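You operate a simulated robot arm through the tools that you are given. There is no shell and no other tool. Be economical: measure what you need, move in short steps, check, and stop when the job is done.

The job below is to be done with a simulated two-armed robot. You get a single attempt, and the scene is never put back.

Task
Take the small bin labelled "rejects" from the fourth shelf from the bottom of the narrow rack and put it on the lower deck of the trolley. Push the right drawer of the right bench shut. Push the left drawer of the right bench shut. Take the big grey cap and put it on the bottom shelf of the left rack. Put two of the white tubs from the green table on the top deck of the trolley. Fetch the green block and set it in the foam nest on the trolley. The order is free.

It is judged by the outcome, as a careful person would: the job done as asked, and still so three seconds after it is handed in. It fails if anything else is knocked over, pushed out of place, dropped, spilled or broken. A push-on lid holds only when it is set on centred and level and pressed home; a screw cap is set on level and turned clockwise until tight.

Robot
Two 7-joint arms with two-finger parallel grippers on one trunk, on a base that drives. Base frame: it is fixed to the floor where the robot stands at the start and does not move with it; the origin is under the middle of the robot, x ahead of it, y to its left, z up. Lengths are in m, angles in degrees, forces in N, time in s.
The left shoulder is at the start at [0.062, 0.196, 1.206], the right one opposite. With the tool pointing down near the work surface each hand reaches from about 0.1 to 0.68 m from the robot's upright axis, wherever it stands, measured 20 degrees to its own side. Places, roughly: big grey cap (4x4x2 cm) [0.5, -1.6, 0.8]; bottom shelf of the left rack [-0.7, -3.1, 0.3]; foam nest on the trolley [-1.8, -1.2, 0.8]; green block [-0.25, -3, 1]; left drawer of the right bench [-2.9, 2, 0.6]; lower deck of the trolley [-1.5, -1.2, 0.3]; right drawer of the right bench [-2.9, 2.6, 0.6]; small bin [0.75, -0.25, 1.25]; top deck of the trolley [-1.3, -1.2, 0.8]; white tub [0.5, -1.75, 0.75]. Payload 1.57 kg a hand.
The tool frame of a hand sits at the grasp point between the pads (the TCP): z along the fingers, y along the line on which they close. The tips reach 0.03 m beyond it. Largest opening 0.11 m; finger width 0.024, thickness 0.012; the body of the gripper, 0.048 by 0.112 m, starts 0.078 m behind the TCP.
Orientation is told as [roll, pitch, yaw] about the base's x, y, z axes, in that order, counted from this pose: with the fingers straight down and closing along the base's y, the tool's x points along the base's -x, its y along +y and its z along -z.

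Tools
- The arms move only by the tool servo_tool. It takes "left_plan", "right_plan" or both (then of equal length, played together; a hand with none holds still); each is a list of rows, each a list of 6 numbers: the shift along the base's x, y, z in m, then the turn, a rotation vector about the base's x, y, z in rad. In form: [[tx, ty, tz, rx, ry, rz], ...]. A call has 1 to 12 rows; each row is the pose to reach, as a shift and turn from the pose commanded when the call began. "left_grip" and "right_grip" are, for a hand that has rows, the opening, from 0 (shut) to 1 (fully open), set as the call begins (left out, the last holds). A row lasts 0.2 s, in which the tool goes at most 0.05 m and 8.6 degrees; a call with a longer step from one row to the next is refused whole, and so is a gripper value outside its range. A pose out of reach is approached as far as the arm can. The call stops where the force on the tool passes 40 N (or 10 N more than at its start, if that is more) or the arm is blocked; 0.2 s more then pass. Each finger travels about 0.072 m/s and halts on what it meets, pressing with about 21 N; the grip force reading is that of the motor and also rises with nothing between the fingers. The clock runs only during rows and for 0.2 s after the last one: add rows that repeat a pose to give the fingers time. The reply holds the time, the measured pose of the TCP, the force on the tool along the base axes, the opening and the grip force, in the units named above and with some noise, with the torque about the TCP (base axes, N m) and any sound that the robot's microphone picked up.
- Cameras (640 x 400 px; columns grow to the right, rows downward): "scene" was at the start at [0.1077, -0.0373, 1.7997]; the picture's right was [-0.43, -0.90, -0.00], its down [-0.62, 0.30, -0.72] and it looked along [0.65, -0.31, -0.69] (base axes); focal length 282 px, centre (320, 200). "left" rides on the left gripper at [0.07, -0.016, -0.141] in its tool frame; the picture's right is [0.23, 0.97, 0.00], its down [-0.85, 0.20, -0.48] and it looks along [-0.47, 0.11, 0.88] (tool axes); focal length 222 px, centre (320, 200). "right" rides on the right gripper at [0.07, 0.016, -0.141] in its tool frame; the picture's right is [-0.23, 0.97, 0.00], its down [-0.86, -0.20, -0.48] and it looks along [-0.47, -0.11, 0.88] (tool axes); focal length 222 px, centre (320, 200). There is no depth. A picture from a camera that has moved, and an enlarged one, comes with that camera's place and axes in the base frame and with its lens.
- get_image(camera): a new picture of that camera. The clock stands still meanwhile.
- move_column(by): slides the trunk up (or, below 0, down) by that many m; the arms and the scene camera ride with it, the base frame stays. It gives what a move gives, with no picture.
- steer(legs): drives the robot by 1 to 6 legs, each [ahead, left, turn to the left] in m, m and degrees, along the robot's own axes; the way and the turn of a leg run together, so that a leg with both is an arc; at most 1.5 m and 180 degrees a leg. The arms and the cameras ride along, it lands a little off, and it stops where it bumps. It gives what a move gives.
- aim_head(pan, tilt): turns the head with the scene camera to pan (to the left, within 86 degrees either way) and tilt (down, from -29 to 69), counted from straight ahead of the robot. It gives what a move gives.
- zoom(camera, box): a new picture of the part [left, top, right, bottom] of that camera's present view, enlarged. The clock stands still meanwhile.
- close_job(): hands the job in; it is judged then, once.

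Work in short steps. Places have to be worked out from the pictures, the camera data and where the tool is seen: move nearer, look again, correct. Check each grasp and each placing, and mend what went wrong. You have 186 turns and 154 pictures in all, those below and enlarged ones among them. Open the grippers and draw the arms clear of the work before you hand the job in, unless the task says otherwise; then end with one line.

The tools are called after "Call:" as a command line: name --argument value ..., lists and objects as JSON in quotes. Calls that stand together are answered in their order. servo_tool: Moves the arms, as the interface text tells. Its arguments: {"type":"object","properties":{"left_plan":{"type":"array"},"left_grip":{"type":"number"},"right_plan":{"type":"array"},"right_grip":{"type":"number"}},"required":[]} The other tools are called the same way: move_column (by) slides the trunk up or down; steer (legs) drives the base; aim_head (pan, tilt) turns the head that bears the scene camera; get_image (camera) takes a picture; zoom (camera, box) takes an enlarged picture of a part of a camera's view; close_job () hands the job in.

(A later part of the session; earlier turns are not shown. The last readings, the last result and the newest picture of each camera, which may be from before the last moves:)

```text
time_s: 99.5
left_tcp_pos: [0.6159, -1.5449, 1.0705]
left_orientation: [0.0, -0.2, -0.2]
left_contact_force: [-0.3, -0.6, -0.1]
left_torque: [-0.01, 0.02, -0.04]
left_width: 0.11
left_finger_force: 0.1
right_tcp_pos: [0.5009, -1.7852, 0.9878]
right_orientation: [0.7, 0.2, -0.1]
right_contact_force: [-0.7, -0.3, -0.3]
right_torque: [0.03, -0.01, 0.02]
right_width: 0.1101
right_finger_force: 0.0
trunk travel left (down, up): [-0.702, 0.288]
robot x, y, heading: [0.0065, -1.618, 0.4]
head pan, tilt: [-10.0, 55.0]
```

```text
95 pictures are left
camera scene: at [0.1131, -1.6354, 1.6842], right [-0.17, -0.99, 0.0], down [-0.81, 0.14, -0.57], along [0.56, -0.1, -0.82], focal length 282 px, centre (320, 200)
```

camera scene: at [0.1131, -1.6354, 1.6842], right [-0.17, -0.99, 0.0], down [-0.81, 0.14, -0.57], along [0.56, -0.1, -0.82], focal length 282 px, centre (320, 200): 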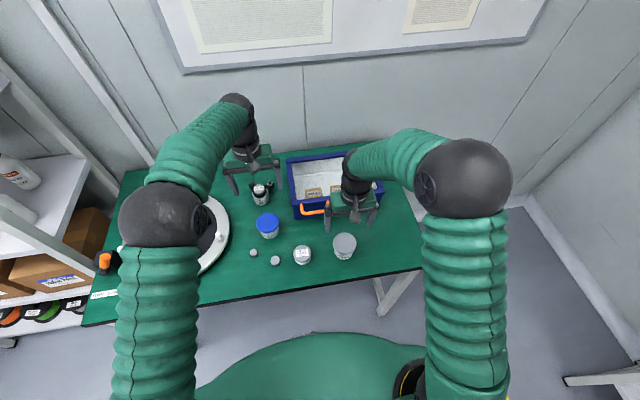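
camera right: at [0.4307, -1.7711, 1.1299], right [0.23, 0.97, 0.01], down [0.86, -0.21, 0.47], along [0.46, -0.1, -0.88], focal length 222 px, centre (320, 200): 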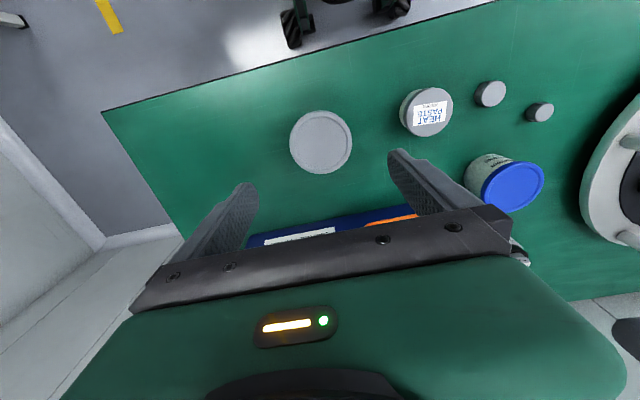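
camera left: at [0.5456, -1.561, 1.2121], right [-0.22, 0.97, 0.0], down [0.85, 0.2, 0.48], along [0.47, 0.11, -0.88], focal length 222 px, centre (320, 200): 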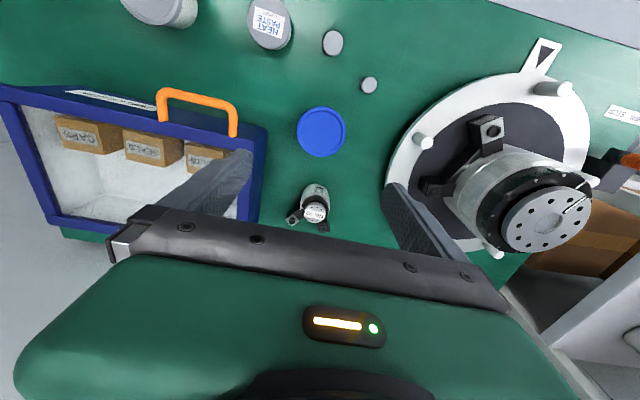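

Hand cameras confirm: Paste (0.494,−1.782), Grease (0.619,−1.542). Descend both to just above lid level and look.

Call:
servo_tool --right_plan '[[-0.003, 0.001, -0.02, 0, 0, 0], [-0.007, 0.003, -0.04, 0, 0, 0], [-0.007, 0.003, -0.06, 0, 0, 0], [-0.007, 0.003, -0.08, 0, 0, 0], [-0.007, 0.003, -0.08, 0, 0, 0]]' --left_plan '[[0.003, 0.002, -0.04, 0, 0, 0], [0.003, 0.002, -0.08, 0, 0, 0], [0.003, 0.002, -0.12, 0, 0, 0], [0.003, 0.002, -0.16, 0, 0, 0], [0.003, 0.002, -0.16, 0, 0, 0]]'

Call:
get_image --camera "right"

Call:
get_image --camera "left"

Call:
zoom --camera "scene" --box '[220, 160, 400, 272]'

```text
time_s: 100.7
left_tcp_pos: [0.619, -1.5431, 0.9095]
left_orientation: [-0.1, -0.2, -0.1]
left_contact_force: [0.4, -0.7, 0.0]
left_torque: [0.0, -0.02, 0.0]
left_width: 0.1101
left_finger_force: 0.1
right_tcp_pos: [0.4946, -1.7822, 0.9083]
right_orientation: [0.7, 0.2, -0.1]
right_contact_force: [0.0, 0.8, 0.1]
right_torque: [0.01, -0.04, 0.02]
right_width: 0.11
right_finger_force: 0.1
trunk travel left (down, up): [-0.702, 0.288]
robot x, y, heading: [0.0114, -1.6232, 0.2]
head pan, tilt: [-10.0, 55.0]
```

```text
94 pictures are left
camera right: at [0.4247, -1.7688, 1.0504], right [0.23, 0.97, 0.01], down [0.86, -0.21, 0.47], along [0.46, -0.1, -0.88], focal length 222 px, centre (320, 200)
```

right: 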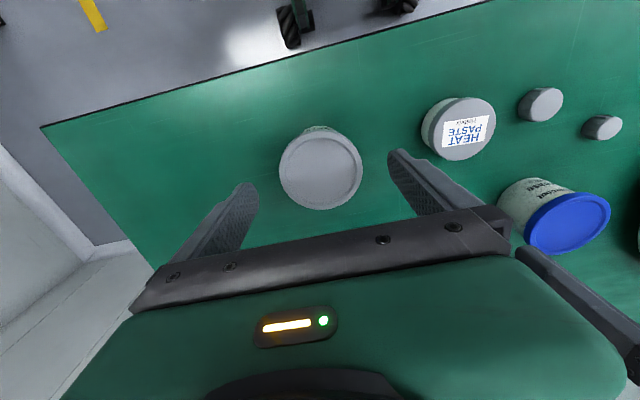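

```text
93 pictures are left
camera left: at [0.5482, -1.5592, 1.0517], right [-0.22, 0.97, 0.0], down [0.85, 0.2, 0.48], along [0.47, 0.11, -0.88], focal length 222 px, centre (320, 200)
```

left: 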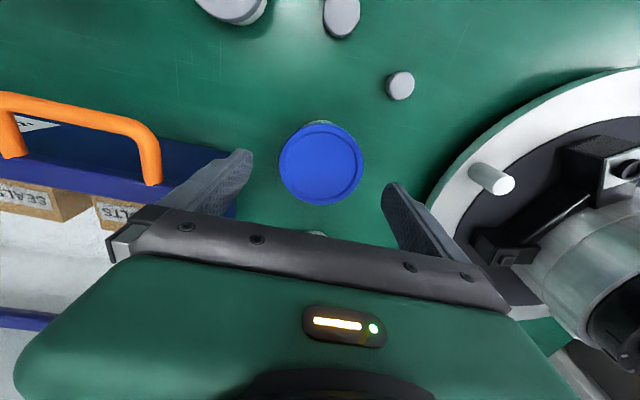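

```text
3.56 times, centred on (310, 216) of scene
camera zoom: at [0.1141, -1.6353, 1.6841], right [-0.17, -0.99, 0.0], down [-0.81, 0.14, -0.57], along [0.56, -0.1, -0.82], focal length 1001 px, centre (356, 143)
```

zoom: 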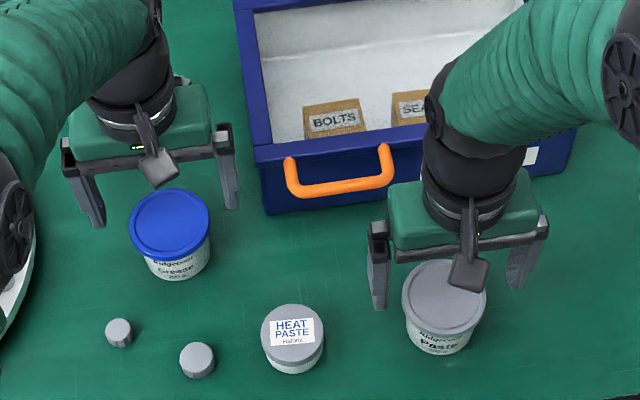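

Both aligned; lid tops ≈0.86. Descend to TCP z≈0.836 around the tubs.

Call:
servo_tool --right_plan '[[-0.002, 0, -0.02, 0, 0, 0], [-0.002, 0, -0.04, 0, 0, 0], [-0.002, 0, -0.06, 0, 0, 0], [-0.002, 0, -0.07, 0, 0, 0], [-0.002, 0, -0.07, 0, 0, 0]]' --left_plan '[[0.001, 0.001, -0.02, 0, 0, 0], [0.001, 0.001, -0.04, 0, 0, 0], [0.001, 0.001, -0.06, 0, 0, 0], [0.001, 0.001, -0.07, 0, 0, 0], [0.001, 0.001, -0.07, 0, 0, 0]]'

Call:
zoom --camera "scene" --box '[220, 160, 400, 272]'

```text
time_s: 101.9
left_tcp_pos: [0.6205, -1.541, 0.8387]
left_orientation: [0.0, -0.1, -0.2]
left_contact_force: [0.2, 0.5, 0.6]
left_torque: [0.02, 0.02, 0.0]
left_width: 0.1099
left_finger_force: 0.1
right_tcp_pos: [0.4934, -1.7824, 0.8378]
right_orientation: [0.7, 0.3, 0.0]
right_contact_force: [-0.3, 0.4, 0.5]
right_torque: [0.01, -0.01, -0.02]
right_width: 0.1099
right_finger_force: 0.1
trunk travel left (down, up): [-0.702, 0.288]
robot x, y, heading: [0.0095, -1.6247, 0.3]
head pan, tilt: [-10.0, 55.0]
```

```text
3.56 times, centred on (310, 216) of scene
camera zoom: at [0.1147, -1.6353, 1.6841], right [-0.17, -0.99, 0.0], down [-0.81, 0.14, -0.57], along [0.56, -0.1, -0.82], focal length 1001 px, centre (356, 143)
```

zoom: 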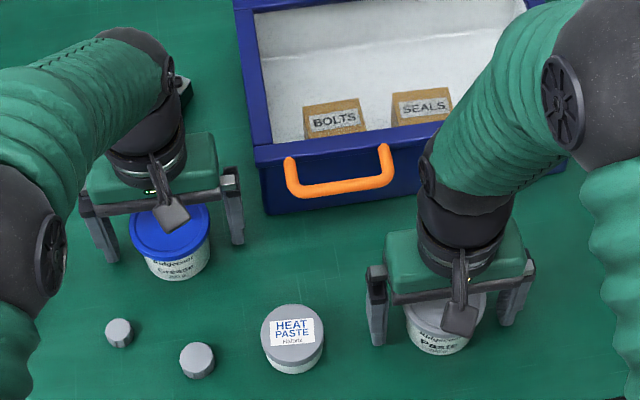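

Still some clearance; go down 1.5 cm more, close, then lift 1 cm slowly.

Call:
servo_tool --right_plan '[[0, 0, -0.008, 0, 0, 0], [0, 0, -0.015, 0, 0, 0], [0, 0, -0.015, 0, 0, 0]]' --left_plan '[[0, 0, -0.008, 0, 0, 0], [0, 0, -0.015, 0, 0, 0], [0, 0, -0.015, 0, 0, 0]]'

Call:
servo_tool --right_plan '[[0, 0, 0, 0, 0, 0], [0, 0, 0, 0, 0, 0], [0, 0, 0, 0, 0, 0], [0, 0, 0.004, 0, 0, 0], [0, 0, 0.01, 0, 0, 0], [0, 0, 0.01, 0, 0, 0]]' --left_plan '[[0, 0, 0, 0, 0, 0], [0, 0, 0, 0, 0, 0], [0, 0, 0, 0, 0, 0], [0, 0, 0.004, 0, 0, 0], [0, 0, 0.01, 0, 0, 0], [0, 0, 0.01, 0, 0, 0]]' --right_grip 0 --left_grip 0

Call:
zoom --camera "scene" --box '[220, 160, 400, 272]'

```text
time_s: 102.5
left_tcp_pos: [0.6164, -1.5408, 0.8296]
left_orientation: [0.0, -0.5, -0.1]
left_contact_force: [-6.6, 1.4, 9.5]
left_torque: [0.61, 0.34, 0.32]
left_width: 0.1098
left_finger_force: 0.0
right_tcp_pos: [0.4921, -1.7827, 0.8299]
right_orientation: [0.6, -0.5, 0.0]
right_contact_force: [-9.2, 0.3, 24.5]
right_torque: [-1.38, 0.61, -0.43]
right_width: 0.1089
right_finger_force: 0.1
trunk travel left (down, up): [-0.702, 0.288]
robot x, y, heading: [0.0131, -1.6226, 0.4]
head pan, tilt: [-10.0, 55.0]
stopped in row 3 (right hand): the force on the tool passed its limit at 41 N (the readings are from after the stop); the commanded pose is now the measured one
```

```text
time_s: 102.9
left_tcp_pos: [0.619, -1.5431, 0.8312]
left_orientation: [0.0, -0.6, -0.2]
left_contact_force: [-1.5, 1.5, 8.4]
left_torque: [-0.43, 0.23, -0.18]
left_width: 0.0781
left_finger_force: 14.1
right_tcp_pos: [0.492, -1.7916, 0.8307]
right_orientation: [0.3, -0.4, -0.4]
right_contact_force: [-4.4, -10.4, 25.3]
right_torque: [-1.44, 0.44, -0.05]
right_width: 0.0773
right_finger_force: 14.6
trunk travel left (down, up): [-0.702, 0.288]
robot x, y, heading: [0.0093, -1.6229, 0.1]
head pan, tilt: [-10.0, 55.0]
stopped in row 1 (right hand): the force on the tool passed its limit at 44 N (the readings are from after the stop); the commanded pose is now the measured one
```

```text
3.56 times, centred on (310, 216) of scene
camera zoom: at [0.1071, -1.6379, 1.6849], right [-0.17, -0.99, 0.0], down [-0.81, 0.14, -0.57], along [0.57, -0.1, -0.82], focal length 1001 px, centre (356, 143)
```

zoom: 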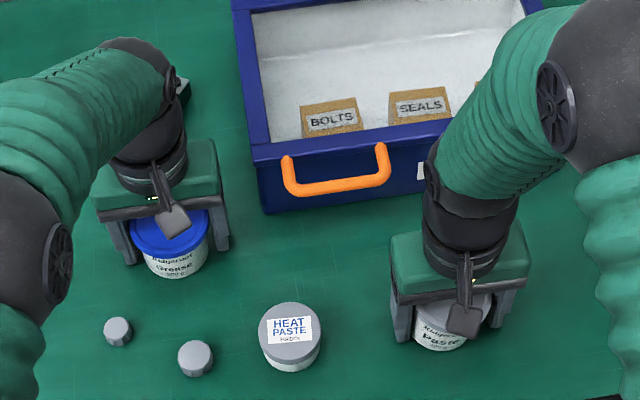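

Table met at z=0.80; both tubs are gripped (7.7 cm). Lift slowly 1.5 cm.

Call:
servo_tool --right_plan '[[0, 0, 0.003, 0, 0, 0], [0, 0, 0.006, 0, 0, 0], [0, 0, 0.01, 0, 0, 0], [0, 0, 0.015, 0, 0, 0], [0, 0, 0.015, 0, 0, 0]]' --left_plan '[[0, 0, 0.003, 0, 0, 0], [0, 0, 0.006, 0, 0, 0], [0, 0, 0.01, 0, 0, 0], [0, 0, 0.015, 0, 0, 0], [0, 0, 0.015, 0, 0, 0]]'

Call:
zoom --camera "scene" --box '[220, 160, 400, 272]'

```text
time_s: 104.1
left_tcp_pos: [0.6225, -1.543, 0.8414]
left_orientation: [0.0, -0.5, -0.2]
left_contact_force: [0.1, -0.2, -2.8]
left_torque: [-0.02, -0.02, -0.01]
left_width: 0.0776
left_finger_force: 21.3
right_tcp_pos: [0.4949, -1.789, 0.842]
right_orientation: [0.3, -0.1, -0.4]
right_contact_force: [-0.9, -0.6, -2.5]
right_torque: [-0.03, 0.01, -0.03]
right_width: 0.0772
right_finger_force: 20.9
trunk travel left (down, up): [-0.702, 0.288]
robot x, y, heading: [0.0078, -1.6272, 0.1]
head pan, tilt: [-10.0, 55.0]
```

```text
3.56 times, centred on (310, 216) of scene
camera zoom: at [0.1174, -1.6366, 1.6838], right [-0.17, -0.99, 0.0], down [-0.81, 0.14, -0.57], along [0.56, -0.1, -0.82], focal length 1001 px, centre (356, 143)
```

zoom: 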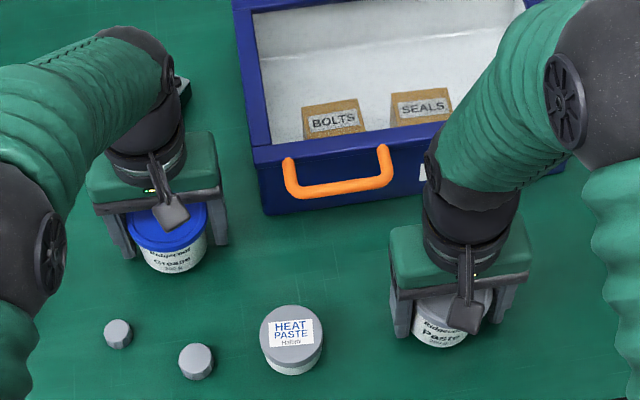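

Both held (~0.25 kg each). Raise and draw hands in, then drive to the trolley's near side.

Call:
servo_tool --right_plan '[[0, 0, 0.04, 0, 0, 0], [0, 0, 0.085, 0, 0, 0], [0, 0, 0.13, 0, 0, 0], [-0.02, 0, 0.17, 0, 0, 0], [-0.05, 0, 0.2, 0, 0, 0], [-0.07, 0, 0.22, 0, 0, 0]]' --left_plan '[[0, 0, 0.04, 0, 0, 0], [0, 0, 0.085, 0, 0, 0], [0, 0, 0.13, 0, 0, 0], [-0.03, 0.01, 0.17, 0, 0, 0], [-0.07, 0.02, 0.19, 0, 0, 0], [-0.11, 0.03, 0.21, 0, 0, 0]]'

Call:
steer --legs '[[-0.25, 0, 0], [0, 1.25, 0], [0, 0, -90], [0, -1.05, 0]]'

Call:
aim_head --pan 0 --tilt 55

Call:
get_image --camera "scene"

```text
refused: row 4 steps farther than a row can; nothing moved
```

```text
time_s: 119.1
left_tcp_pos: [-0.9065, -0.9885, 0.8462]
left_orientation: [0.3, -0.7, -89.9]
left_contact_force: [-0.7, -0.2, -2.7]
left_torque: [-0.02, -0.02, 0.01]
left_width: 0.0779
left_finger_force: 21.3
right_tcp_pos: [-1.158, -0.8622, 0.8478]
right_orientation: [-0.1, -0.6, -89.9]
right_contact_force: [-0.2, -0.1, -2.6]
right_torque: [0.03, 0.02, -0.04]
right_width: 0.0767
right_finger_force: 21.4
trunk travel left (down, up): [-0.702, 0.288]
robot x, y, heading: [-1.0043, -0.3805, -89.5]
head pan, tilt: [-10.0, 55.0]
stopped in leg 4: the force on the tool passed its limit at 61 N (the readings are from after the stop); the commanded pose is now the measured one
```

```text
time_s: 119.8
left_tcp_pos: [-0.9118, -0.9911, 0.8449]
left_orientation: [0.4, -0.6, -90.0]
left_contact_force: [-0.1, -0.2, -2.1]
left_torque: [-0.01, 0.0, 0.0]
left_width: 0.0778
left_finger_force: 20.5
right_tcp_pos: [-1.1634, -0.8632, 0.8452]
right_orientation: [0.1, -0.6, -90.0]
right_contact_force: [0.3, 0.0, -2.3]
right_torque: [0.04, -0.02, 0.03]
right_width: 0.0771
right_finger_force: 20.8
trunk travel left (down, up): [-0.702, 0.288]
robot x, y, heading: [-1.0, -0.3786, -89.5]
head pan, tilt: [0.0, 55.0]
```

```text
88 pictures are left
camera scene: at [-0.9979, -0.4887, 1.684], right [-1.0, -0.01, 0.0], down [-0.01, 0.82, -0.57], along [0.0, -0.57, -0.82], focal length 282 px, centre (320, 200)
```

scene: 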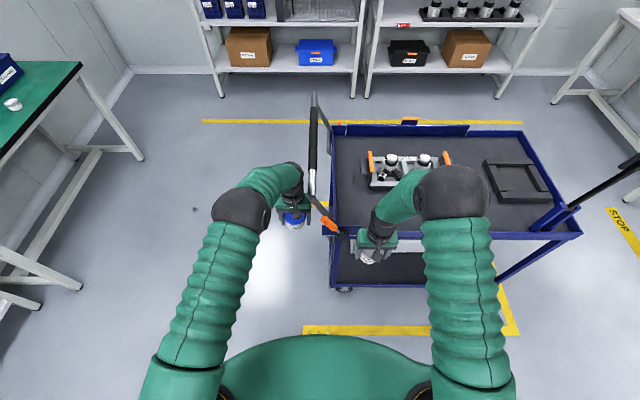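

The lift was refused yet the drive executed low, and the left hand bumped the trolley's brake lever. First move away from the lever (left hand +x), then raise both hands, and check.

Call:
servo_tool --left_plan '[[0.02, 0.0, 0, 0, 0, 0], [0.04, 0.01, 0.03, 0, 0, 0], [0.04, 0.01, 0.07, 0, 0, 0], [0.04, 0.01, 0.11, 0, 0, 0], [0.04, 0.01, 0.15, 0, 0, 0], [0.04, 0.01, 0.19, 0, 0, 0], [0.04, 0.01, 0.22, 0, 0, 0]]' --right_plan '[[0.0, 0.0, 0.0, 0, 0, 0], [0.0, 0.01, 0.03, 0, 0, 0], [0.0, 0.02, 0.07, 0, 0, 0], [0.0, 0.02, 0.11, 0, 0, 0], [0.0, 0.02, 0.15, 0, 0, 0], [0.0, 0.02, 0.19, 0, 0, 0], [0.0, 0.02, 0.22, 0, 0, 0]]'

Call:
get_image --camera "scene"

Call:
aim_head --pan 60 --tilt 40

Call:
get_image --camera "scene"

```text
time_s: 121.4
left_tcp_pos: [-0.8695, -0.9796, 1.0654]
left_orientation: [0.4, -0.6, -90.0]
left_contact_force: [0.5, 0.8, -1.6]
left_torque: [-0.03, 0.02, -0.03]
left_width: 0.0777
left_finger_force: 21.4
right_tcp_pos: [-1.1605, -0.8434, 1.0669]
right_orientation: [0.1, -0.5, -89.8]
right_contact_force: [0.0, 0.6, -2.9]
right_torque: [0.02, 0.03, -0.01]
right_width: 0.0767
right_finger_force: 21.2
trunk travel left (down, up): [-0.702, 0.288]
robot x, y, heading: [-1.0039, -0.3785, -89.5]
head pan, tilt: [0.0, 55.0]
```

```text
87 pictures are left
camera scene: at [-0.9989, -0.4864, 1.684], right [-1.0, -0.01, 0.0], down [-0.01, 0.82, -0.57], along [0.0, -0.57, -0.82], focal length 282 px, centre (320, 200)
```

scene: 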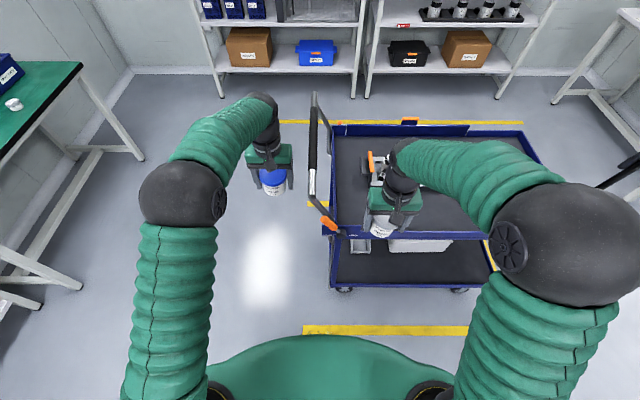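

```text
time_s: 122.7
left_tcp_pos: [-0.8703, -0.981, 1.0625]
left_orientation: [0.4, -0.5, -90.0]
left_contact_force: [0.4, -0.4, -2.6]
left_torque: [0.05, 0.01, -0.01]
left_width: 0.0778
left_finger_force: 20.8
right_tcp_pos: [-1.163, -0.8448, 1.0648]
right_orientation: [0.2, -0.5, -89.9]
right_contact_force: [0.4, 0.5, -2.5]
right_torque: [0.02, -0.02, 0.04]
right_width: 0.077
right_finger_force: 20.9
trunk travel left (down, up): [-0.702, 0.288]
robot x, y, heading: [-1.0001, -0.379, -89.7]
head pan, tilt: [60.0, 40.0]
```

```text
86 pictures are left
camera scene: at [-0.9283, -0.4582, 1.7047], right [-0.49, -0.87, 0.0], down [-0.56, 0.32, -0.77], along [0.67, -0.38, -0.64], focal length 282 px, centre (320, 200)
```

scene: 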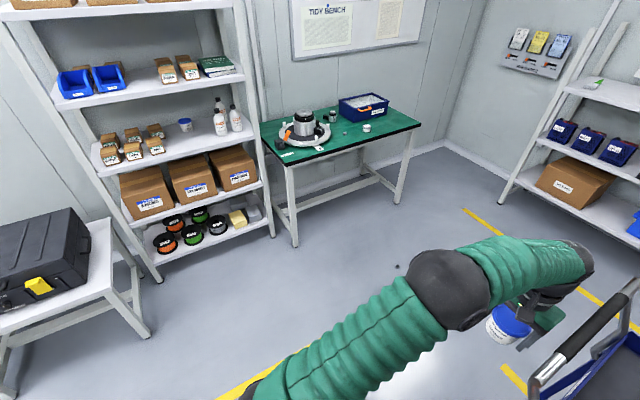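

Call:
zoom --camera "scene" --box '[250, 80, 430, 200]'

Call:
zoom --camera "scene" --box '[360, 230, 440, 290]'

```text
3.33 times, centred on (340, 140) of scene
camera zoom: at [-0.9283, -0.4582, 1.7047], right [-0.49, -0.87, 0.0], down [-0.56, 0.32, -0.77], along [0.67, -0.38, -0.64], focal length 939 px, centre (253, 400)
```

zoom: 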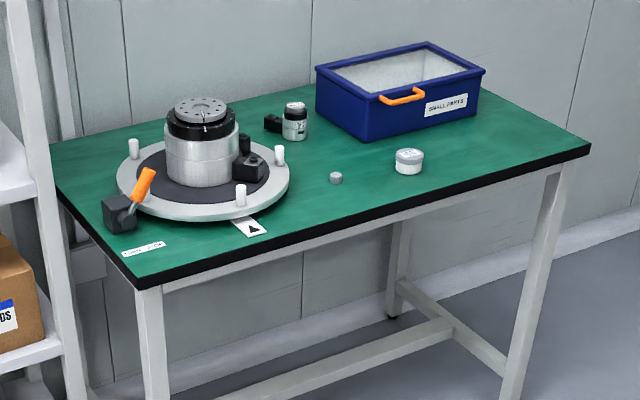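

```text
6.67 times, centred on (400, 260) of scene
camera zoom: at [-0.9283, -0.4582, 1.7047], right [-0.49, -0.87, 0.0], down [-0.56, 0.32, -0.77], along [0.67, -0.38, -0.64], focal length 1877 px, centre (-213, -200)
```

zoom: 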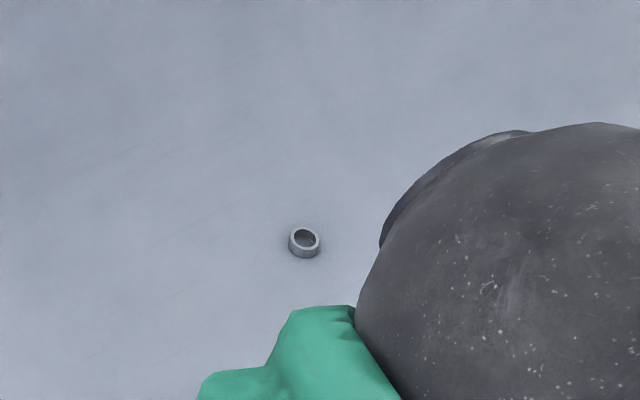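

The big cap got knocked to the floor at about x≈0.0 (I'll pick it up from there later); everything else on the table is in place. Pull left hand back and up, then strafe to place the tubs.

Call:
servo_tool --left_plan '[[0, 0.03, 0.02, 0, 0, 0], [0, 0.07, 0.04, 0, 0, 0], [0, 0.11, 0.05, 0, 0, 0], [0, 0.14, 0.06, 0, 0, 0]]' --right_plan '[[0, 0, 0.02, 0, 0, 0], [0, 0, 0.04, 0, 0, 0], [0, 0, 0.05, 0, 0, 0], [0, 0, 0.06, 0, 0, 0]]'

Call:
aim_head --pan 0 --tilt 50

```text
time_s: 123.7
left_tcp_pos: [-0.8704, -0.8379, 1.1256]
left_orientation: [0.5, -0.7, -89.9]
left_contact_force: [0.2, 0.9, -2.0]
left_torque: [0.03, -0.01, 0.04]
left_width: 0.0778
left_finger_force: 20.9
right_tcp_pos: [-1.1635, -0.8425, 1.1256]
right_orientation: [0.3, -0.6, -89.9]
right_contact_force: [0.2, 0.2, -1.9]
right_torque: [0.01, 0.02, 0.0]
right_width: 0.0768
right_finger_force: 21.3
trunk travel left (down, up): [-0.702, 0.288]
robot x, y, heading: [-1.004, -0.381, -89.9]
head pan, tilt: [60.0, 40.0]
```

```text
time_s: 125.0
left_tcp_pos: [-0.8714, -0.8403, 1.1252]
left_orientation: [0.5, -0.7, -90.0]
left_contact_force: [-0.5, -0.3, -2.3]
left_torque: [-0.01, -0.03, 0.0]
left_width: 0.0773
left_finger_force: 20.8
right_tcp_pos: [-1.1634, -0.8431, 1.1259]
right_orientation: [0.1, -0.4, -89.8]
right_contact_force: [-0.5, 0.7, -2.0]
right_torque: [0.02, 0.01, 0.04]
right_width: 0.0766
right_finger_force: 21.1
trunk travel left (down, up): [-0.702, 0.288]
robot x, y, heading: [-1.0055, -0.3823, -89.9]
head pan, tilt: [0.0, 50.0]
```

Hands clear. Strafe 0.35 m right and look.

Call:
steer --legs '[[0, -0.35, 0]]'

Call:
get_image --camera "scene"

Call:
get_image --camera "left"

```text
time_s: 127.3
left_tcp_pos: [-1.2164, -0.8413, 1.1234]
left_orientation: [0.2, -0.6, -89.7]
left_contact_force: [1.7, -0.2, -2.9]
left_torque: [-0.01, 0.04, -0.01]
left_width: 0.0776
left_finger_force: 20.7
right_tcp_pos: [-1.508, -0.8481, 1.1262]
right_orientation: [-0.2, -0.5, -89.5]
right_contact_force: [0.7, 0.1, -2.4]
right_torque: [0.01, 0.07, -0.03]
right_width: 0.0766
right_finger_force: 20.7
trunk travel left (down, up): [-0.702, 0.288]
robot x, y, heading: [-1.3546, -0.3836, -89.4]
head pan, tilt: [0.0, 50.0]
```

```text
83 pictures are left
camera scene: at [-1.3449, -0.4955, 1.6905], right [-1.0, -0.01, 0.01], down [-0.01, 0.77, -0.64], along [0.0, -0.64, -0.77], focal length 282 px, centre (320, 200)
```

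scene: 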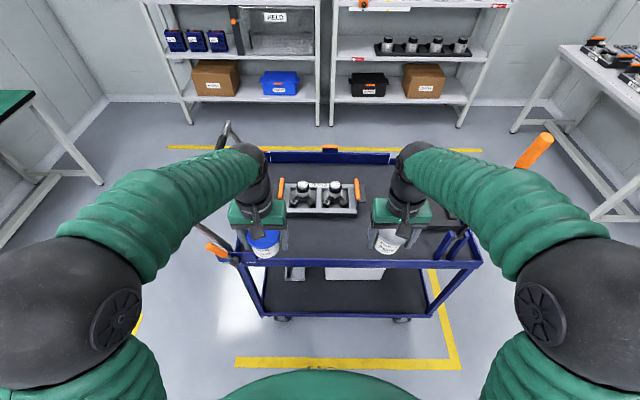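

```text
82 pictures are left
camera left: at [-1.2345, -0.7716, 1.2652], right [0.97, 0.23, 0.0], down [0.2, -0.85, 0.49], along [0.11, -0.47, -0.87], focal length 222 px, centre (320, 200)
```

left: 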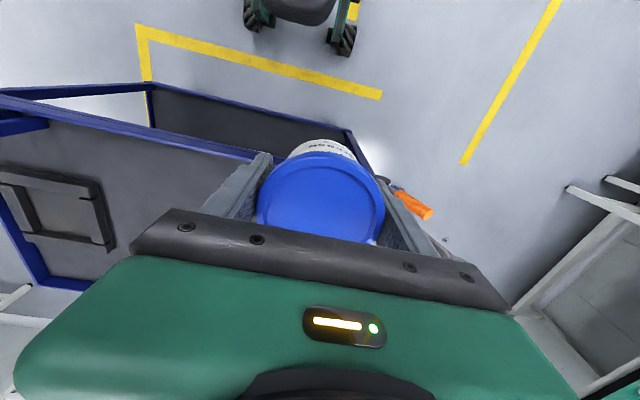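

Trolley hasn't moved. Place in the front strip y≈−1.075 (tray starts at −1.16). Extend both hands, then lower.

Call:
servo_tool --left_plan '[[-0.005, -0.04, 0, 0, 0, 0], [-0.01, -0.08, 0, 0, 0, 0], [-0.015, -0.12, -0.01, 0, 0, 0], [-0.02, -0.16, -0.03, 0, 0, 0], [-0.025, -0.2, -0.05, 0, 0, 0], [-0.03, -0.234, -0.08, 0, 0, 0], [-0.03, -0.234, -0.12, 0, 0, 0], [-0.03, -0.234, -0.16, 0, 0, 0], [-0.03, -0.234, -0.2, 0, 0, 0], [-0.03, -0.234, -0.23, 0, 0, 0], [-0.03, -0.234, -0.23, 0, 0, 0]]' --right_plan '[[0.005, -0.04, 0, 0, 0, 0], [0.01, -0.08, 0, 0, 0, 0], [0.015, -0.12, -0.01, 0, 0, 0], [0.02, -0.16, -0.03, 0, 0, 0], [0.025, -0.2, -0.05, 0, 0, 0], [0.03, -0.23, -0.08, 0, 0, 0], [0.03, -0.23, -0.12, 0, 0, 0], [0.03, -0.23, -0.16, 0, 0, 0], [0.03, -0.23, -0.2, 0, 0, 0], [0.03, -0.23, -0.23, 0, 0, 0], [0.03, -0.23, -0.23, 0, 0, 0]]'

Call:
zoom --camera "scene" --box '[200, 130, 500, 310]'

```text
time_s: 129.7
left_tcp_pos: [-1.2497, -1.0609, 0.9]
left_orientation: [0.5, -0.6, -89.8]
left_contact_force: [0.0, -0.9, -1.5]
left_torque: [-0.03, 0.04, -0.03]
left_width: 0.0775
left_finger_force: 21.3
left hand out of reach, approached as far as the arm can: row 6, 7, 8, 9, 10, 11
right_tcp_pos: [-1.4851, -1.0696, 0.8952]
right_orientation: [0.3, -0.5, -89.5]
right_contact_force: [-1.0, -0.2, -2.7]
right_torque: [0.01, 0.04, -0.01]
right_width: 0.0767
right_finger_force: 20.8
right hand out of reach, approached as far as the arm can: row 6, 7, 8, 9, 10, 11
trunk travel left (down, up): [-0.702, 0.288]
robot x, y, heading: [-1.3596, -0.3866, -89.4]
head pan, tilt: [0.0, 50.0]
```

```text
2.13 times, centred on (350, 220) of scene
camera zoom: at [-1.3541, -0.4989, 1.6903], right [-1.0, -0.01, 0.0], down [-0.01, 0.77, -0.64], along [0.01, -0.64, -0.77], focal length 601 px, centre (256, 157)
```

zoom: 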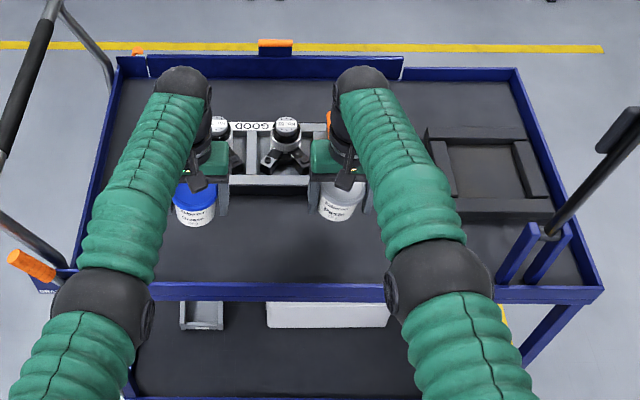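

Clearance to tray is ~4 cm. Lower onto the deck with small final steps.

Call:
servo_tool --left_plan '[[0, 0, -0.025, 0, 0, 0], [0, 0, -0.045, 0, 0, 0], [0, 0, -0.06, 0, 0, 0], [0, 0, -0.068, 0, 0, 0], [0, 0, -0.075, 0, 0, 0], [0, 0, -0.08, 0, 0, 0]]' --right_plan '[[0, 0, -0.025, 0, 0, 0], [0, 0, -0.045, 0, 0, 0], [0, 0, -0.06, 0, 0, 0], [0, 0, -0.068, 0, 0, 0], [0, 0, -0.075, 0, 0, 0], [0, 0, -0.08, 0, 0, 0]]'

Call:
zoom --camera "scene" --box '[220, 150, 420, 280]'

```text
time_s: 131.1
left_tcp_pos: [-1.249, -1.049, 0.8298]
left_orientation: [0.4, -1.0, -89.7]
left_contact_force: [-1.1, -6.7, 9.2]
left_torque: [-0.1, 0.6, 0.38]
left_width: 0.0778
left_finger_force: 21.6
left hand out of reach, approached as far as the arm can: row 2, 3, 4, 5, 6
right_tcp_pos: [-1.488, -1.0582, 0.8303]
right_orientation: [0.1, -1.5, -89.5]
right_contact_force: [-0.3, -14.2, 35.2]
right_torque: [-0.06, 1.57, 0.28]
right_width: 0.0766
right_finger_force: 20.8
right hand out of reach, approached as far as the arm can: row 2, 3, 4, 5, 6
trunk travel left (down, up): [-0.702, 0.288]
robot x, y, heading: [-1.3553, -0.3854, -89.3]
head pan, tilt: [0.0, 50.0]
```

```text
3.08 times, centred on (320, 215) of scene
camera zoom: at [-1.3533, -0.4916, 1.6918], right [-1.0, -0.01, 0.0], down [-0.01, 0.77, -0.64], along [0.01, -0.64, -0.77], focal length 866 px, centre (320, 154)
```

zoom: 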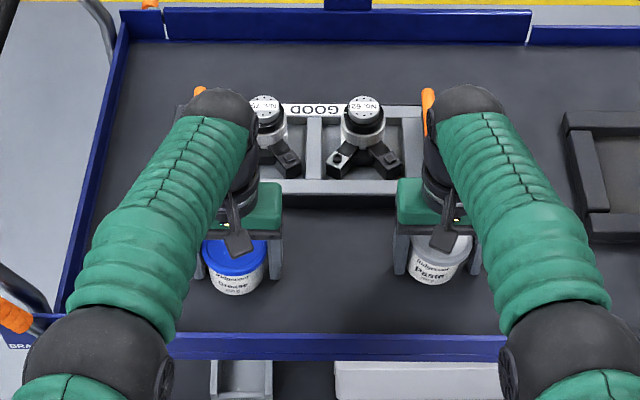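

On the deck. Open and lift straight up.

Call:
servo_tool --left_plan '[[0, 0, 0.003, 0, 0, 0], [0, 0, 0.003, 0, 0, 0], [0, 0, 0.003, 0, 0, 0], [0, 0, 0.03, 0, 0, 0], [0, 0, 0.07, 0, 0, 0], [0, 0, 0.11, 0, 0, 0], [0, 0, 0.15, 0, 0, 0], [0, 0.04, 0.17, 0, 0, 0], [0, 0.08, 0.19, 0, 0, 0], [0, 0.12, 0.2, 0, 0, 0], [0, 0.16, 0.2, 0, 0, 0], [0, 0.19, 0.2, 0, 0, 0]]' --right_plan '[[0, 0, 0.003, 0, 0, 0], [0, 0, 0.003, 0, 0, 0], [0, 0, 0.003, 0, 0, 0], [0, 0, 0.03, 0, 0, 0], [0, 0, 0.07, 0, 0, 0], [0, 0, 0.11, 0, 0, 0], [0, 0, 0.15, 0, 0, 0], [0, 0.04, 0.17, 0, 0, 0], [0, 0.08, 0.19, 0, 0, 0], [0, 0.12, 0.2, 0, 0, 0], [0, 0.16, 0.2, 0, 0, 0], [0, 0.19, 0.2, 0, 0, 0]]' --left_grip 1 --right_grip 1

Call:
zoom --camera "scene" --box '[200, 130, 500, 310]'

```text
time_s: 133.7
left_tcp_pos: [-1.2479, -0.8557, 1.029]
left_orientation: [0.6, -1.0, -89.6]
left_contact_force: [0.9, 0.8, -1.0]
left_torque: [0.0, 0.0, 0.0]
left_width: 0.1097
left_finger_force: 0.1
right_tcp_pos: [-1.4878, -0.8615, 1.0261]
right_orientation: [0.2, -0.9, -89.5]
right_contact_force: [-0.6, 0.5, 0.7]
right_torque: [0.02, 0.01, 0.0]
right_width: 0.1101
right_finger_force: 0.1
trunk travel left (down, up): [-0.702, 0.288]
robot x, y, heading: [-1.3563, -0.3813, -89.1]
head pan, tilt: [0.0, 50.0]
```

```text
2.13 times, centred on (350, 220) of scene
camera zoom: at [-1.3552, -0.4907, 1.6909], right [-1.0, -0.01, 0.0], down [-0.01, 0.77, -0.64], along [0.01, -0.64, -0.77], focal length 601 px, centre (256, 157)
```

zoom: 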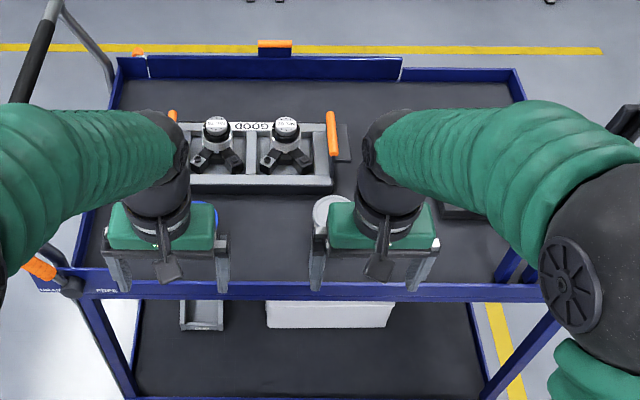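

Both tubs stand on the top deck. Now the cap on the floor at ≈(−0.10,−1.58): drive there facing −y so the left hand can pick it up.

Call:
steer --legs '[[-0.15, 0, 0], [0, 1.05, -0.9], [0.7, 0, 0]]'

Call:
aim_head --pan 15 --tilt 65

Call:
get_image --camera "scene"

```text
time_s: 143.5
left_tcp_pos: [-0.2031, -1.3997, 1.0276]
left_orientation: [0.5, -0.9, -90.5]
left_contact_force: [0.6, -0.7, -0.5]
left_torque: [-0.01, -0.02, 0.0]
left_width: 0.1099
left_finger_force: 0.0
right_tcp_pos: [-0.4417, -1.4015, 1.0245]
right_orientation: [0.1, -0.6, -90.4]
right_contact_force: [-0.4, 0.6, -0.3]
right_torque: [-0.01, -0.02, -0.02]
right_width: 0.1099
right_finger_force: 0.0
trunk travel left (down, up): [-0.702, 0.288]
robot x, y, heading: [-0.3054, -0.9286, -90.2]
head pan, tilt: [0.0, 50.0]
```

```text
time_s: 144.3
left_tcp_pos: [-0.2025, -1.3997, 1.0278]
left_orientation: [0.4, -0.9, -90.5]
left_contact_force: [0.8, 0.0, -0.7]
left_torque: [0.04, -0.05, -0.03]
left_width: 0.1102
left_finger_force: 0.1
right_tcp_pos: [-0.4425, -1.4023, 1.0253]
right_orientation: [0.2, -0.7, -90.3]
right_contact_force: [0.6, -0.1, -0.2]
right_torque: [-0.05, -0.01, 0.03]
right_width: 0.1101
right_finger_force: 0.1
trunk travel left (down, up): [-0.702, 0.288]
robot x, y, heading: [-0.3072, -0.9252, -89.9]
head pan, tilt: [15.0, 65.0]
```

```text
78 pictures are left
camera scene: at [-0.2896, -1.0187, 1.6725], right [-0.97, -0.26, 0.0], down [-0.23, 0.88, -0.42], along [0.11, -0.41, -0.91], focal length 282 px, centre (320, 200)
```

scene: 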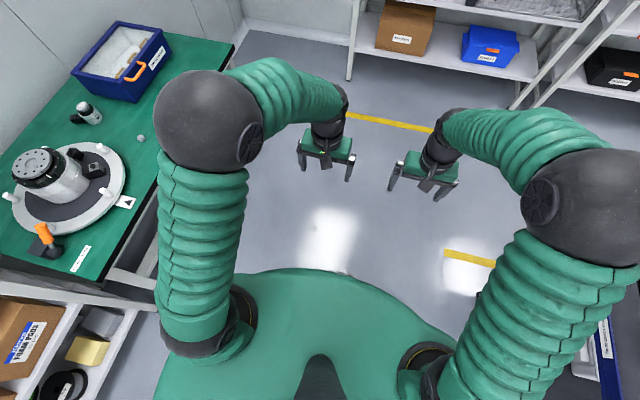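

The cap should be near glare; use the left hand camera.

Call:
get_image --camera "left"

Call:
zoom --camera "scene" --box '[270, 180, 390, 270]'

```text
77 pictures are left
camera left: at [-0.2211, -1.3279, 1.1692], right [0.98, 0.22, 0.01], down [0.19, -0.85, 0.49], along [0.11, -0.48, -0.87], focal length 222 px, centre (320, 200)
```

left: 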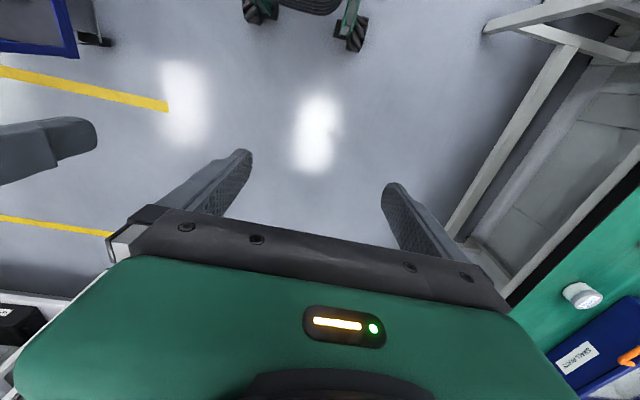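

```text
4.44 times, centred on (330, 225) of scene
camera zoom: at [-0.2896, -1.0187, 1.6725], right [-0.97, -0.26, 0.0], down [-0.23, 0.88, -0.42], along [0.11, -0.41, -0.91], focal length 1252 px, centre (276, 89)
```

zoom: 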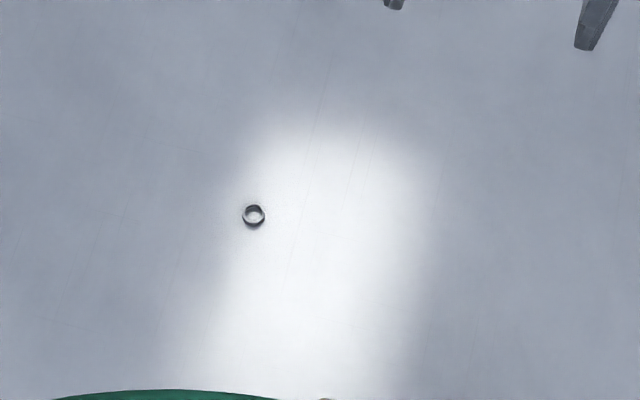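

Cap at (−0.108,−1.571). Drive ahead 0.1 m, lower the trunk, then position the left hand over it.

Call:
steer --legs '[[0.1, 0, 0]]'

Call:
move_column --by -0.4

Call:
move_column --by -0.3

Call:
get_image --camera "left"

```text
time_s: 145.4
left_tcp_pos: [-0.2039, -1.497, 1.0288]
left_orientation: [0.4, -0.9, -90.4]
left_contact_force: [0.2, 0.3, 0.0]
left_torque: [-0.02, 0.04, 0.01]
left_width: 0.1099
left_finger_force: 0.0
right_tcp_pos: [-0.4427, -1.4989, 1.0261]
right_orientation: [0.2, -0.8, -90.3]
right_contact_force: [-0.2, -1.8, 0.6]
right_torque: [0.03, 0.0, 0.0]
right_width: 0.11
right_finger_force: 0.0
trunk travel left (down, up): [-0.702, 0.288]
robot x, y, heading: [-0.3059, -1.0226, -90.0]
head pan, tilt: [15.0, 65.0]
```

```text
time_s: 149.3
left_tcp_pos: [-0.2049, -1.4979, 0.629]
left_orientation: [0.5, -0.7, -90.6]
left_contact_force: [0.6, 0.2, -0.4]
left_torque: [0.0, -0.01, 0.0]
left_width: 0.1101
left_finger_force: 0.1
right_tcp_pos: [-0.4432, -1.5001, 0.6257]
right_orientation: [0.2, -0.7, -90.3]
right_contact_force: [-0.5, -0.1, -0.4]
right_torque: [-0.01, -0.02, 0.01]
right_width: 0.1099
right_finger_force: 0.0
trunk travel left (down, up): [-0.302, 0.688]
robot x, y, heading: [-0.3043, -1.0227, -90.0]
head pan, tilt: [15.0, 65.0]
```

```text
time_s: 152.3
left_tcp_pos: [-0.2036, -1.497, 0.3292]
left_orientation: [0.4, -0.8, -90.5]
left_contact_force: [0.1, 0.9, -0.2]
left_torque: [0.0, -0.03, -0.01]
left_width: 0.1099
left_finger_force: 0.1
right_tcp_pos: [-0.4425, -1.5008, 0.3249]
right_orientation: [0.2, -0.7, -90.3]
right_contact_force: [0.1, -0.5, 0.2]
right_torque: [0.02, -0.01, -0.01]
right_width: 0.1103
right_finger_force: 0.2
trunk travel left (down, up): [-0.002, 0.988]
robot x, y, heading: [-0.3067, -1.0267, -90.1]
head pan, tilt: [15.0, 65.0]
```

```text
75 pictures are left
camera left: at [-0.2216, -1.4259, 0.4696], right [0.98, 0.22, 0.01], down [0.19, -0.85, 0.49], along [0.11, -0.48, -0.87], focal length 222 px, centre (320, 200)
```

left: 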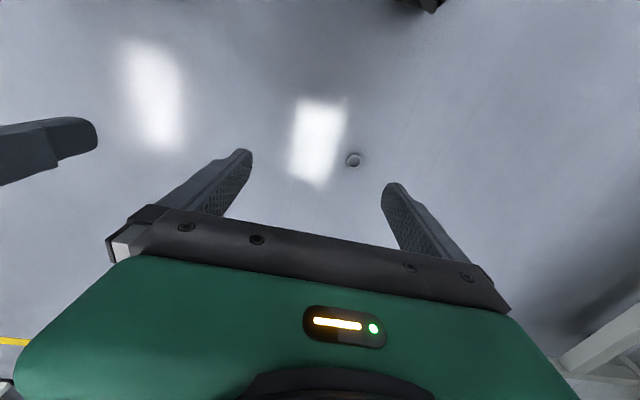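

Cap at ≈(−0.112,−1.567). Move above it and down to TCP z≈0.09.

Call:
servo_tool --left_plan '[[0.03, -0.025, 0, 0, 0, 0], [0.06, -0.05, 0, 0, 0, 0], [0.092, -0.07, -0.02, 0, 0, 0], [0.092, -0.07, -0.06, 0, 0, 0], [0.092, -0.07, -0.1, 0, 0, 0], [0.092, -0.07, -0.14, 0, 0, 0], [0.092, -0.07, -0.18, 0, 0, 0], [0.092, -0.07, -0.22, 0, 0, 0], [0.092, -0.07, -0.24, 0, 0, 0], [0.092, -0.07, -0.24, 0, 0, 0]]' --left_grip 0.7

Call:
get_image --camera "left"

```text
time_s: 154.5
left_tcp_pos: [-0.1113, -1.5672, 0.0878]
left_orientation: [0.5, -0.8, -90.5]
left_contact_force: [-0.1, 0.5, 0.2]
left_torque: [-0.02, 0.02, 0.02]
left_width: 0.0766
left_finger_force: 0.1
right_tcp_pos: [-0.4433, -1.499, 0.3255]
right_orientation: [0.2, -0.7, -90.3]
right_contact_force: [0.2, -1.1, 0.4]
right_torque: [0.05, 0.02, -0.04]
right_width: 0.1098
right_finger_force: 0.1
trunk travel left (down, up): [-0.002, 0.988]
robot x, y, heading: [-0.3047, -1.0229, -90.0]
head pan, tilt: [15.0, 65.0]
```

```text
74 pictures are left
camera left: at [-0.1293, -1.495, 0.2296], right [0.98, 0.22, 0.01], down [0.19, -0.85, 0.49], along [0.11, -0.48, -0.87], focal length 222 px, centre (320, 200)
```

left: 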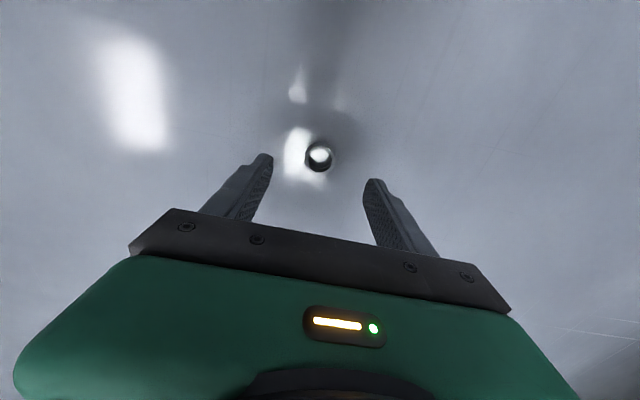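

Well aligned. Descend 5 cm, close, and lift.

Call:
servo_tool --left_plan '[[-0.002, 0.002, -0.025, 0, 0, 0], [-0.002, 0.002, -0.045, 0, 0, 0], [-0.002, 0.002, -0.05, 0, 0, 0]]'

Call:
servo_tool --left_plan '[[0, 0, 0, 0, 0, 0], [0, 0, 0, 0, 0, 0], [0, 0, 0, 0, 0, 0], [0, 0, 0, 0, 0, 0], [0, 0, 0.03, 0, 0, 0], [0, 0, 0.07, 0, 0, 0], [0, 0, 0.11, 0, 0, 0], [0, 0, 0.15, 0, 0, 0], [0, 0, 0.19, 0, 0, 0], [0, 0.03, 0.22, 0, 0, 0]]' --left_grip 0

Call:
get_image --camera "left"

```text
time_s: 155.3
left_tcp_pos: [-0.1144, -1.5662, 0.0378]
left_orientation: [0.4, -0.7, -90.5]
left_contact_force: [-0.8, 0.1, 0.8]
left_torque: [-0.02, 0.0, 0.01]
left_width: 0.077
left_finger_force: 0.0
right_tcp_pos: [-0.4426, -1.4997, 0.3254]
right_orientation: [0.2, -0.7, -90.2]
right_contact_force: [-0.2, -0.6, 0.6]
right_torque: [-0.01, 0.0, 0.02]
right_width: 0.1097
right_finger_force: 0.2
trunk travel left (down, up): [-0.002, 0.988]
robot x, y, heading: [-0.3055, -1.025, -90.1]
head pan, tilt: [15.0, 65.0]
```

```text
time_s: 157.5
left_tcp_pos: [-0.113, -1.5351, 0.2584]
left_orientation: [0.6, -0.8, -90.4]
left_contact_force: [-0.5, 0.2, -1.2]
left_torque: [-0.02, -0.02, -0.03]
left_width: 0.0288
left_finger_force: 21.3
right_tcp_pos: [-0.4433, -1.4994, 0.3243]
right_orientation: [0.2, -0.7, -90.3]
right_contact_force: [0.2, 0.2, -0.5]
right_torque: [0.02, 0.01, 0.02]
right_width: 0.1101
right_finger_force: 0.1
trunk travel left (down, up): [-0.002, 0.988]
robot x, y, heading: [-0.3054, -1.0272, -90.3]
head pan, tilt: [15.0, 65.0]
```

```text
73 pictures are left
camera left: at [-0.1308, -1.4632, 0.3997], right [0.98, 0.22, 0.01], down [0.19, -0.85, 0.49], along [0.11, -0.48, -0.87], focal length 222 px, centre (320, 200)
```

left: 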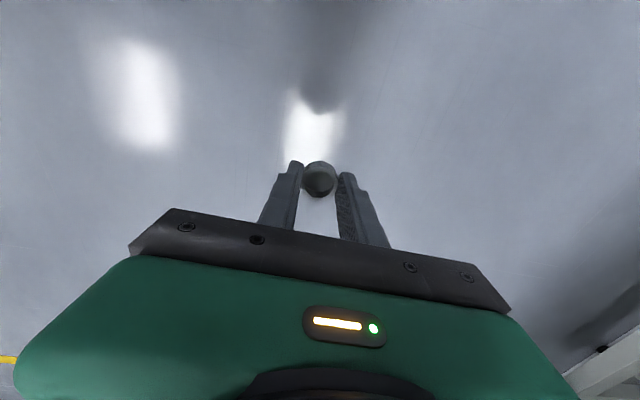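

Cap held. Drive to the left rack's bottom shelf and look.

Call:
steer --legs '[[1.12, 0, 0.2], [0, -0.5, 0]]'

Call:
move_column --by 0.3

Call:
aim_head --pan 5 --tilt 35

Call:
get_image --camera "scene"

```text
time_s: 165.8
left_tcp_pos: [-0.6175, -2.6608, 0.2573]
left_orientation: [0.5, -0.8, -90.5]
left_contact_force: [0.0, -0.1, -0.1]
left_torque: [-0.01, -0.01, -0.01]
left_width: 0.0285
left_finger_force: 20.7
right_tcp_pos: [-0.9469, -2.6257, 0.3259]
right_orientation: [0.2, -0.7, -90.3]
right_contact_force: [-0.6, -0.1, 0.0]
right_torque: [0.02, 0.01, 0.01]
right_width: 0.1102
right_finger_force: 0.0
trunk travel left (down, up): [-0.002, 0.988]
robot x, y, heading: [-0.8109, -2.1522, -90.2]
head pan, tilt: [15.0, 65.0]
```

```text
time_s: 168.8
left_tcp_pos: [-0.6181, -2.6599, 0.5586]
left_orientation: [0.5, -0.9, -90.4]
left_contact_force: [-0.7, -0.1, 1.1]
left_torque: [0.0, 0.04, -0.01]
left_width: 0.0285
left_finger_force: 20.9
right_tcp_pos: [-0.9472, -2.6251, 0.6251]
right_orientation: [0.2, -0.8, -90.4]
right_contact_force: [0.7, 0.4, 0.8]
right_torque: [0.01, -0.02, 0.0]
right_width: 0.1098
right_finger_force: 0.1
trunk travel left (down, up): [-0.302, 0.688]
robot x, y, heading: [-0.8094, -2.1468, -89.9]
head pan, tilt: [15.0, 65.0]
```

```text
time_s: 169.7
left_tcp_pos: [-0.6188, -2.6593, 0.5593]
left_orientation: [0.4, -1.0, -90.5]
left_contact_force: [0.0, -0.1, 0.0]
left_torque: [0.06, 0.02, 0.0]
left_width: 0.0287
left_finger_force: 20.9
right_tcp_pos: [-0.9481, -2.6234, 0.6261]
right_orientation: [0.2, -0.8, -90.3]
right_contact_force: [0.0, 0.0, 0.2]
right_torque: [-0.02, -0.02, 0.0]
right_width: 0.1099
right_finger_force: 0.0
trunk travel left (down, up): [-0.302, 0.688]
robot x, y, heading: [-0.8117, -2.1517, -90.2]
head pan, tilt: [5.0, 35.0]
```

```text
72 pictures are left
camera scene: at [-0.802, -2.271, 1.3122], right [-1.0, -0.08, 0.0], down [-0.05, 0.57, -0.82], along [0.07, -0.81, -0.58], focal length 282 px, centre (320, 200)
```

scene: 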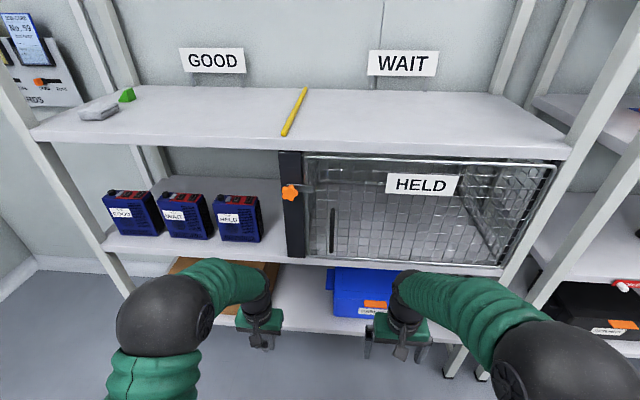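

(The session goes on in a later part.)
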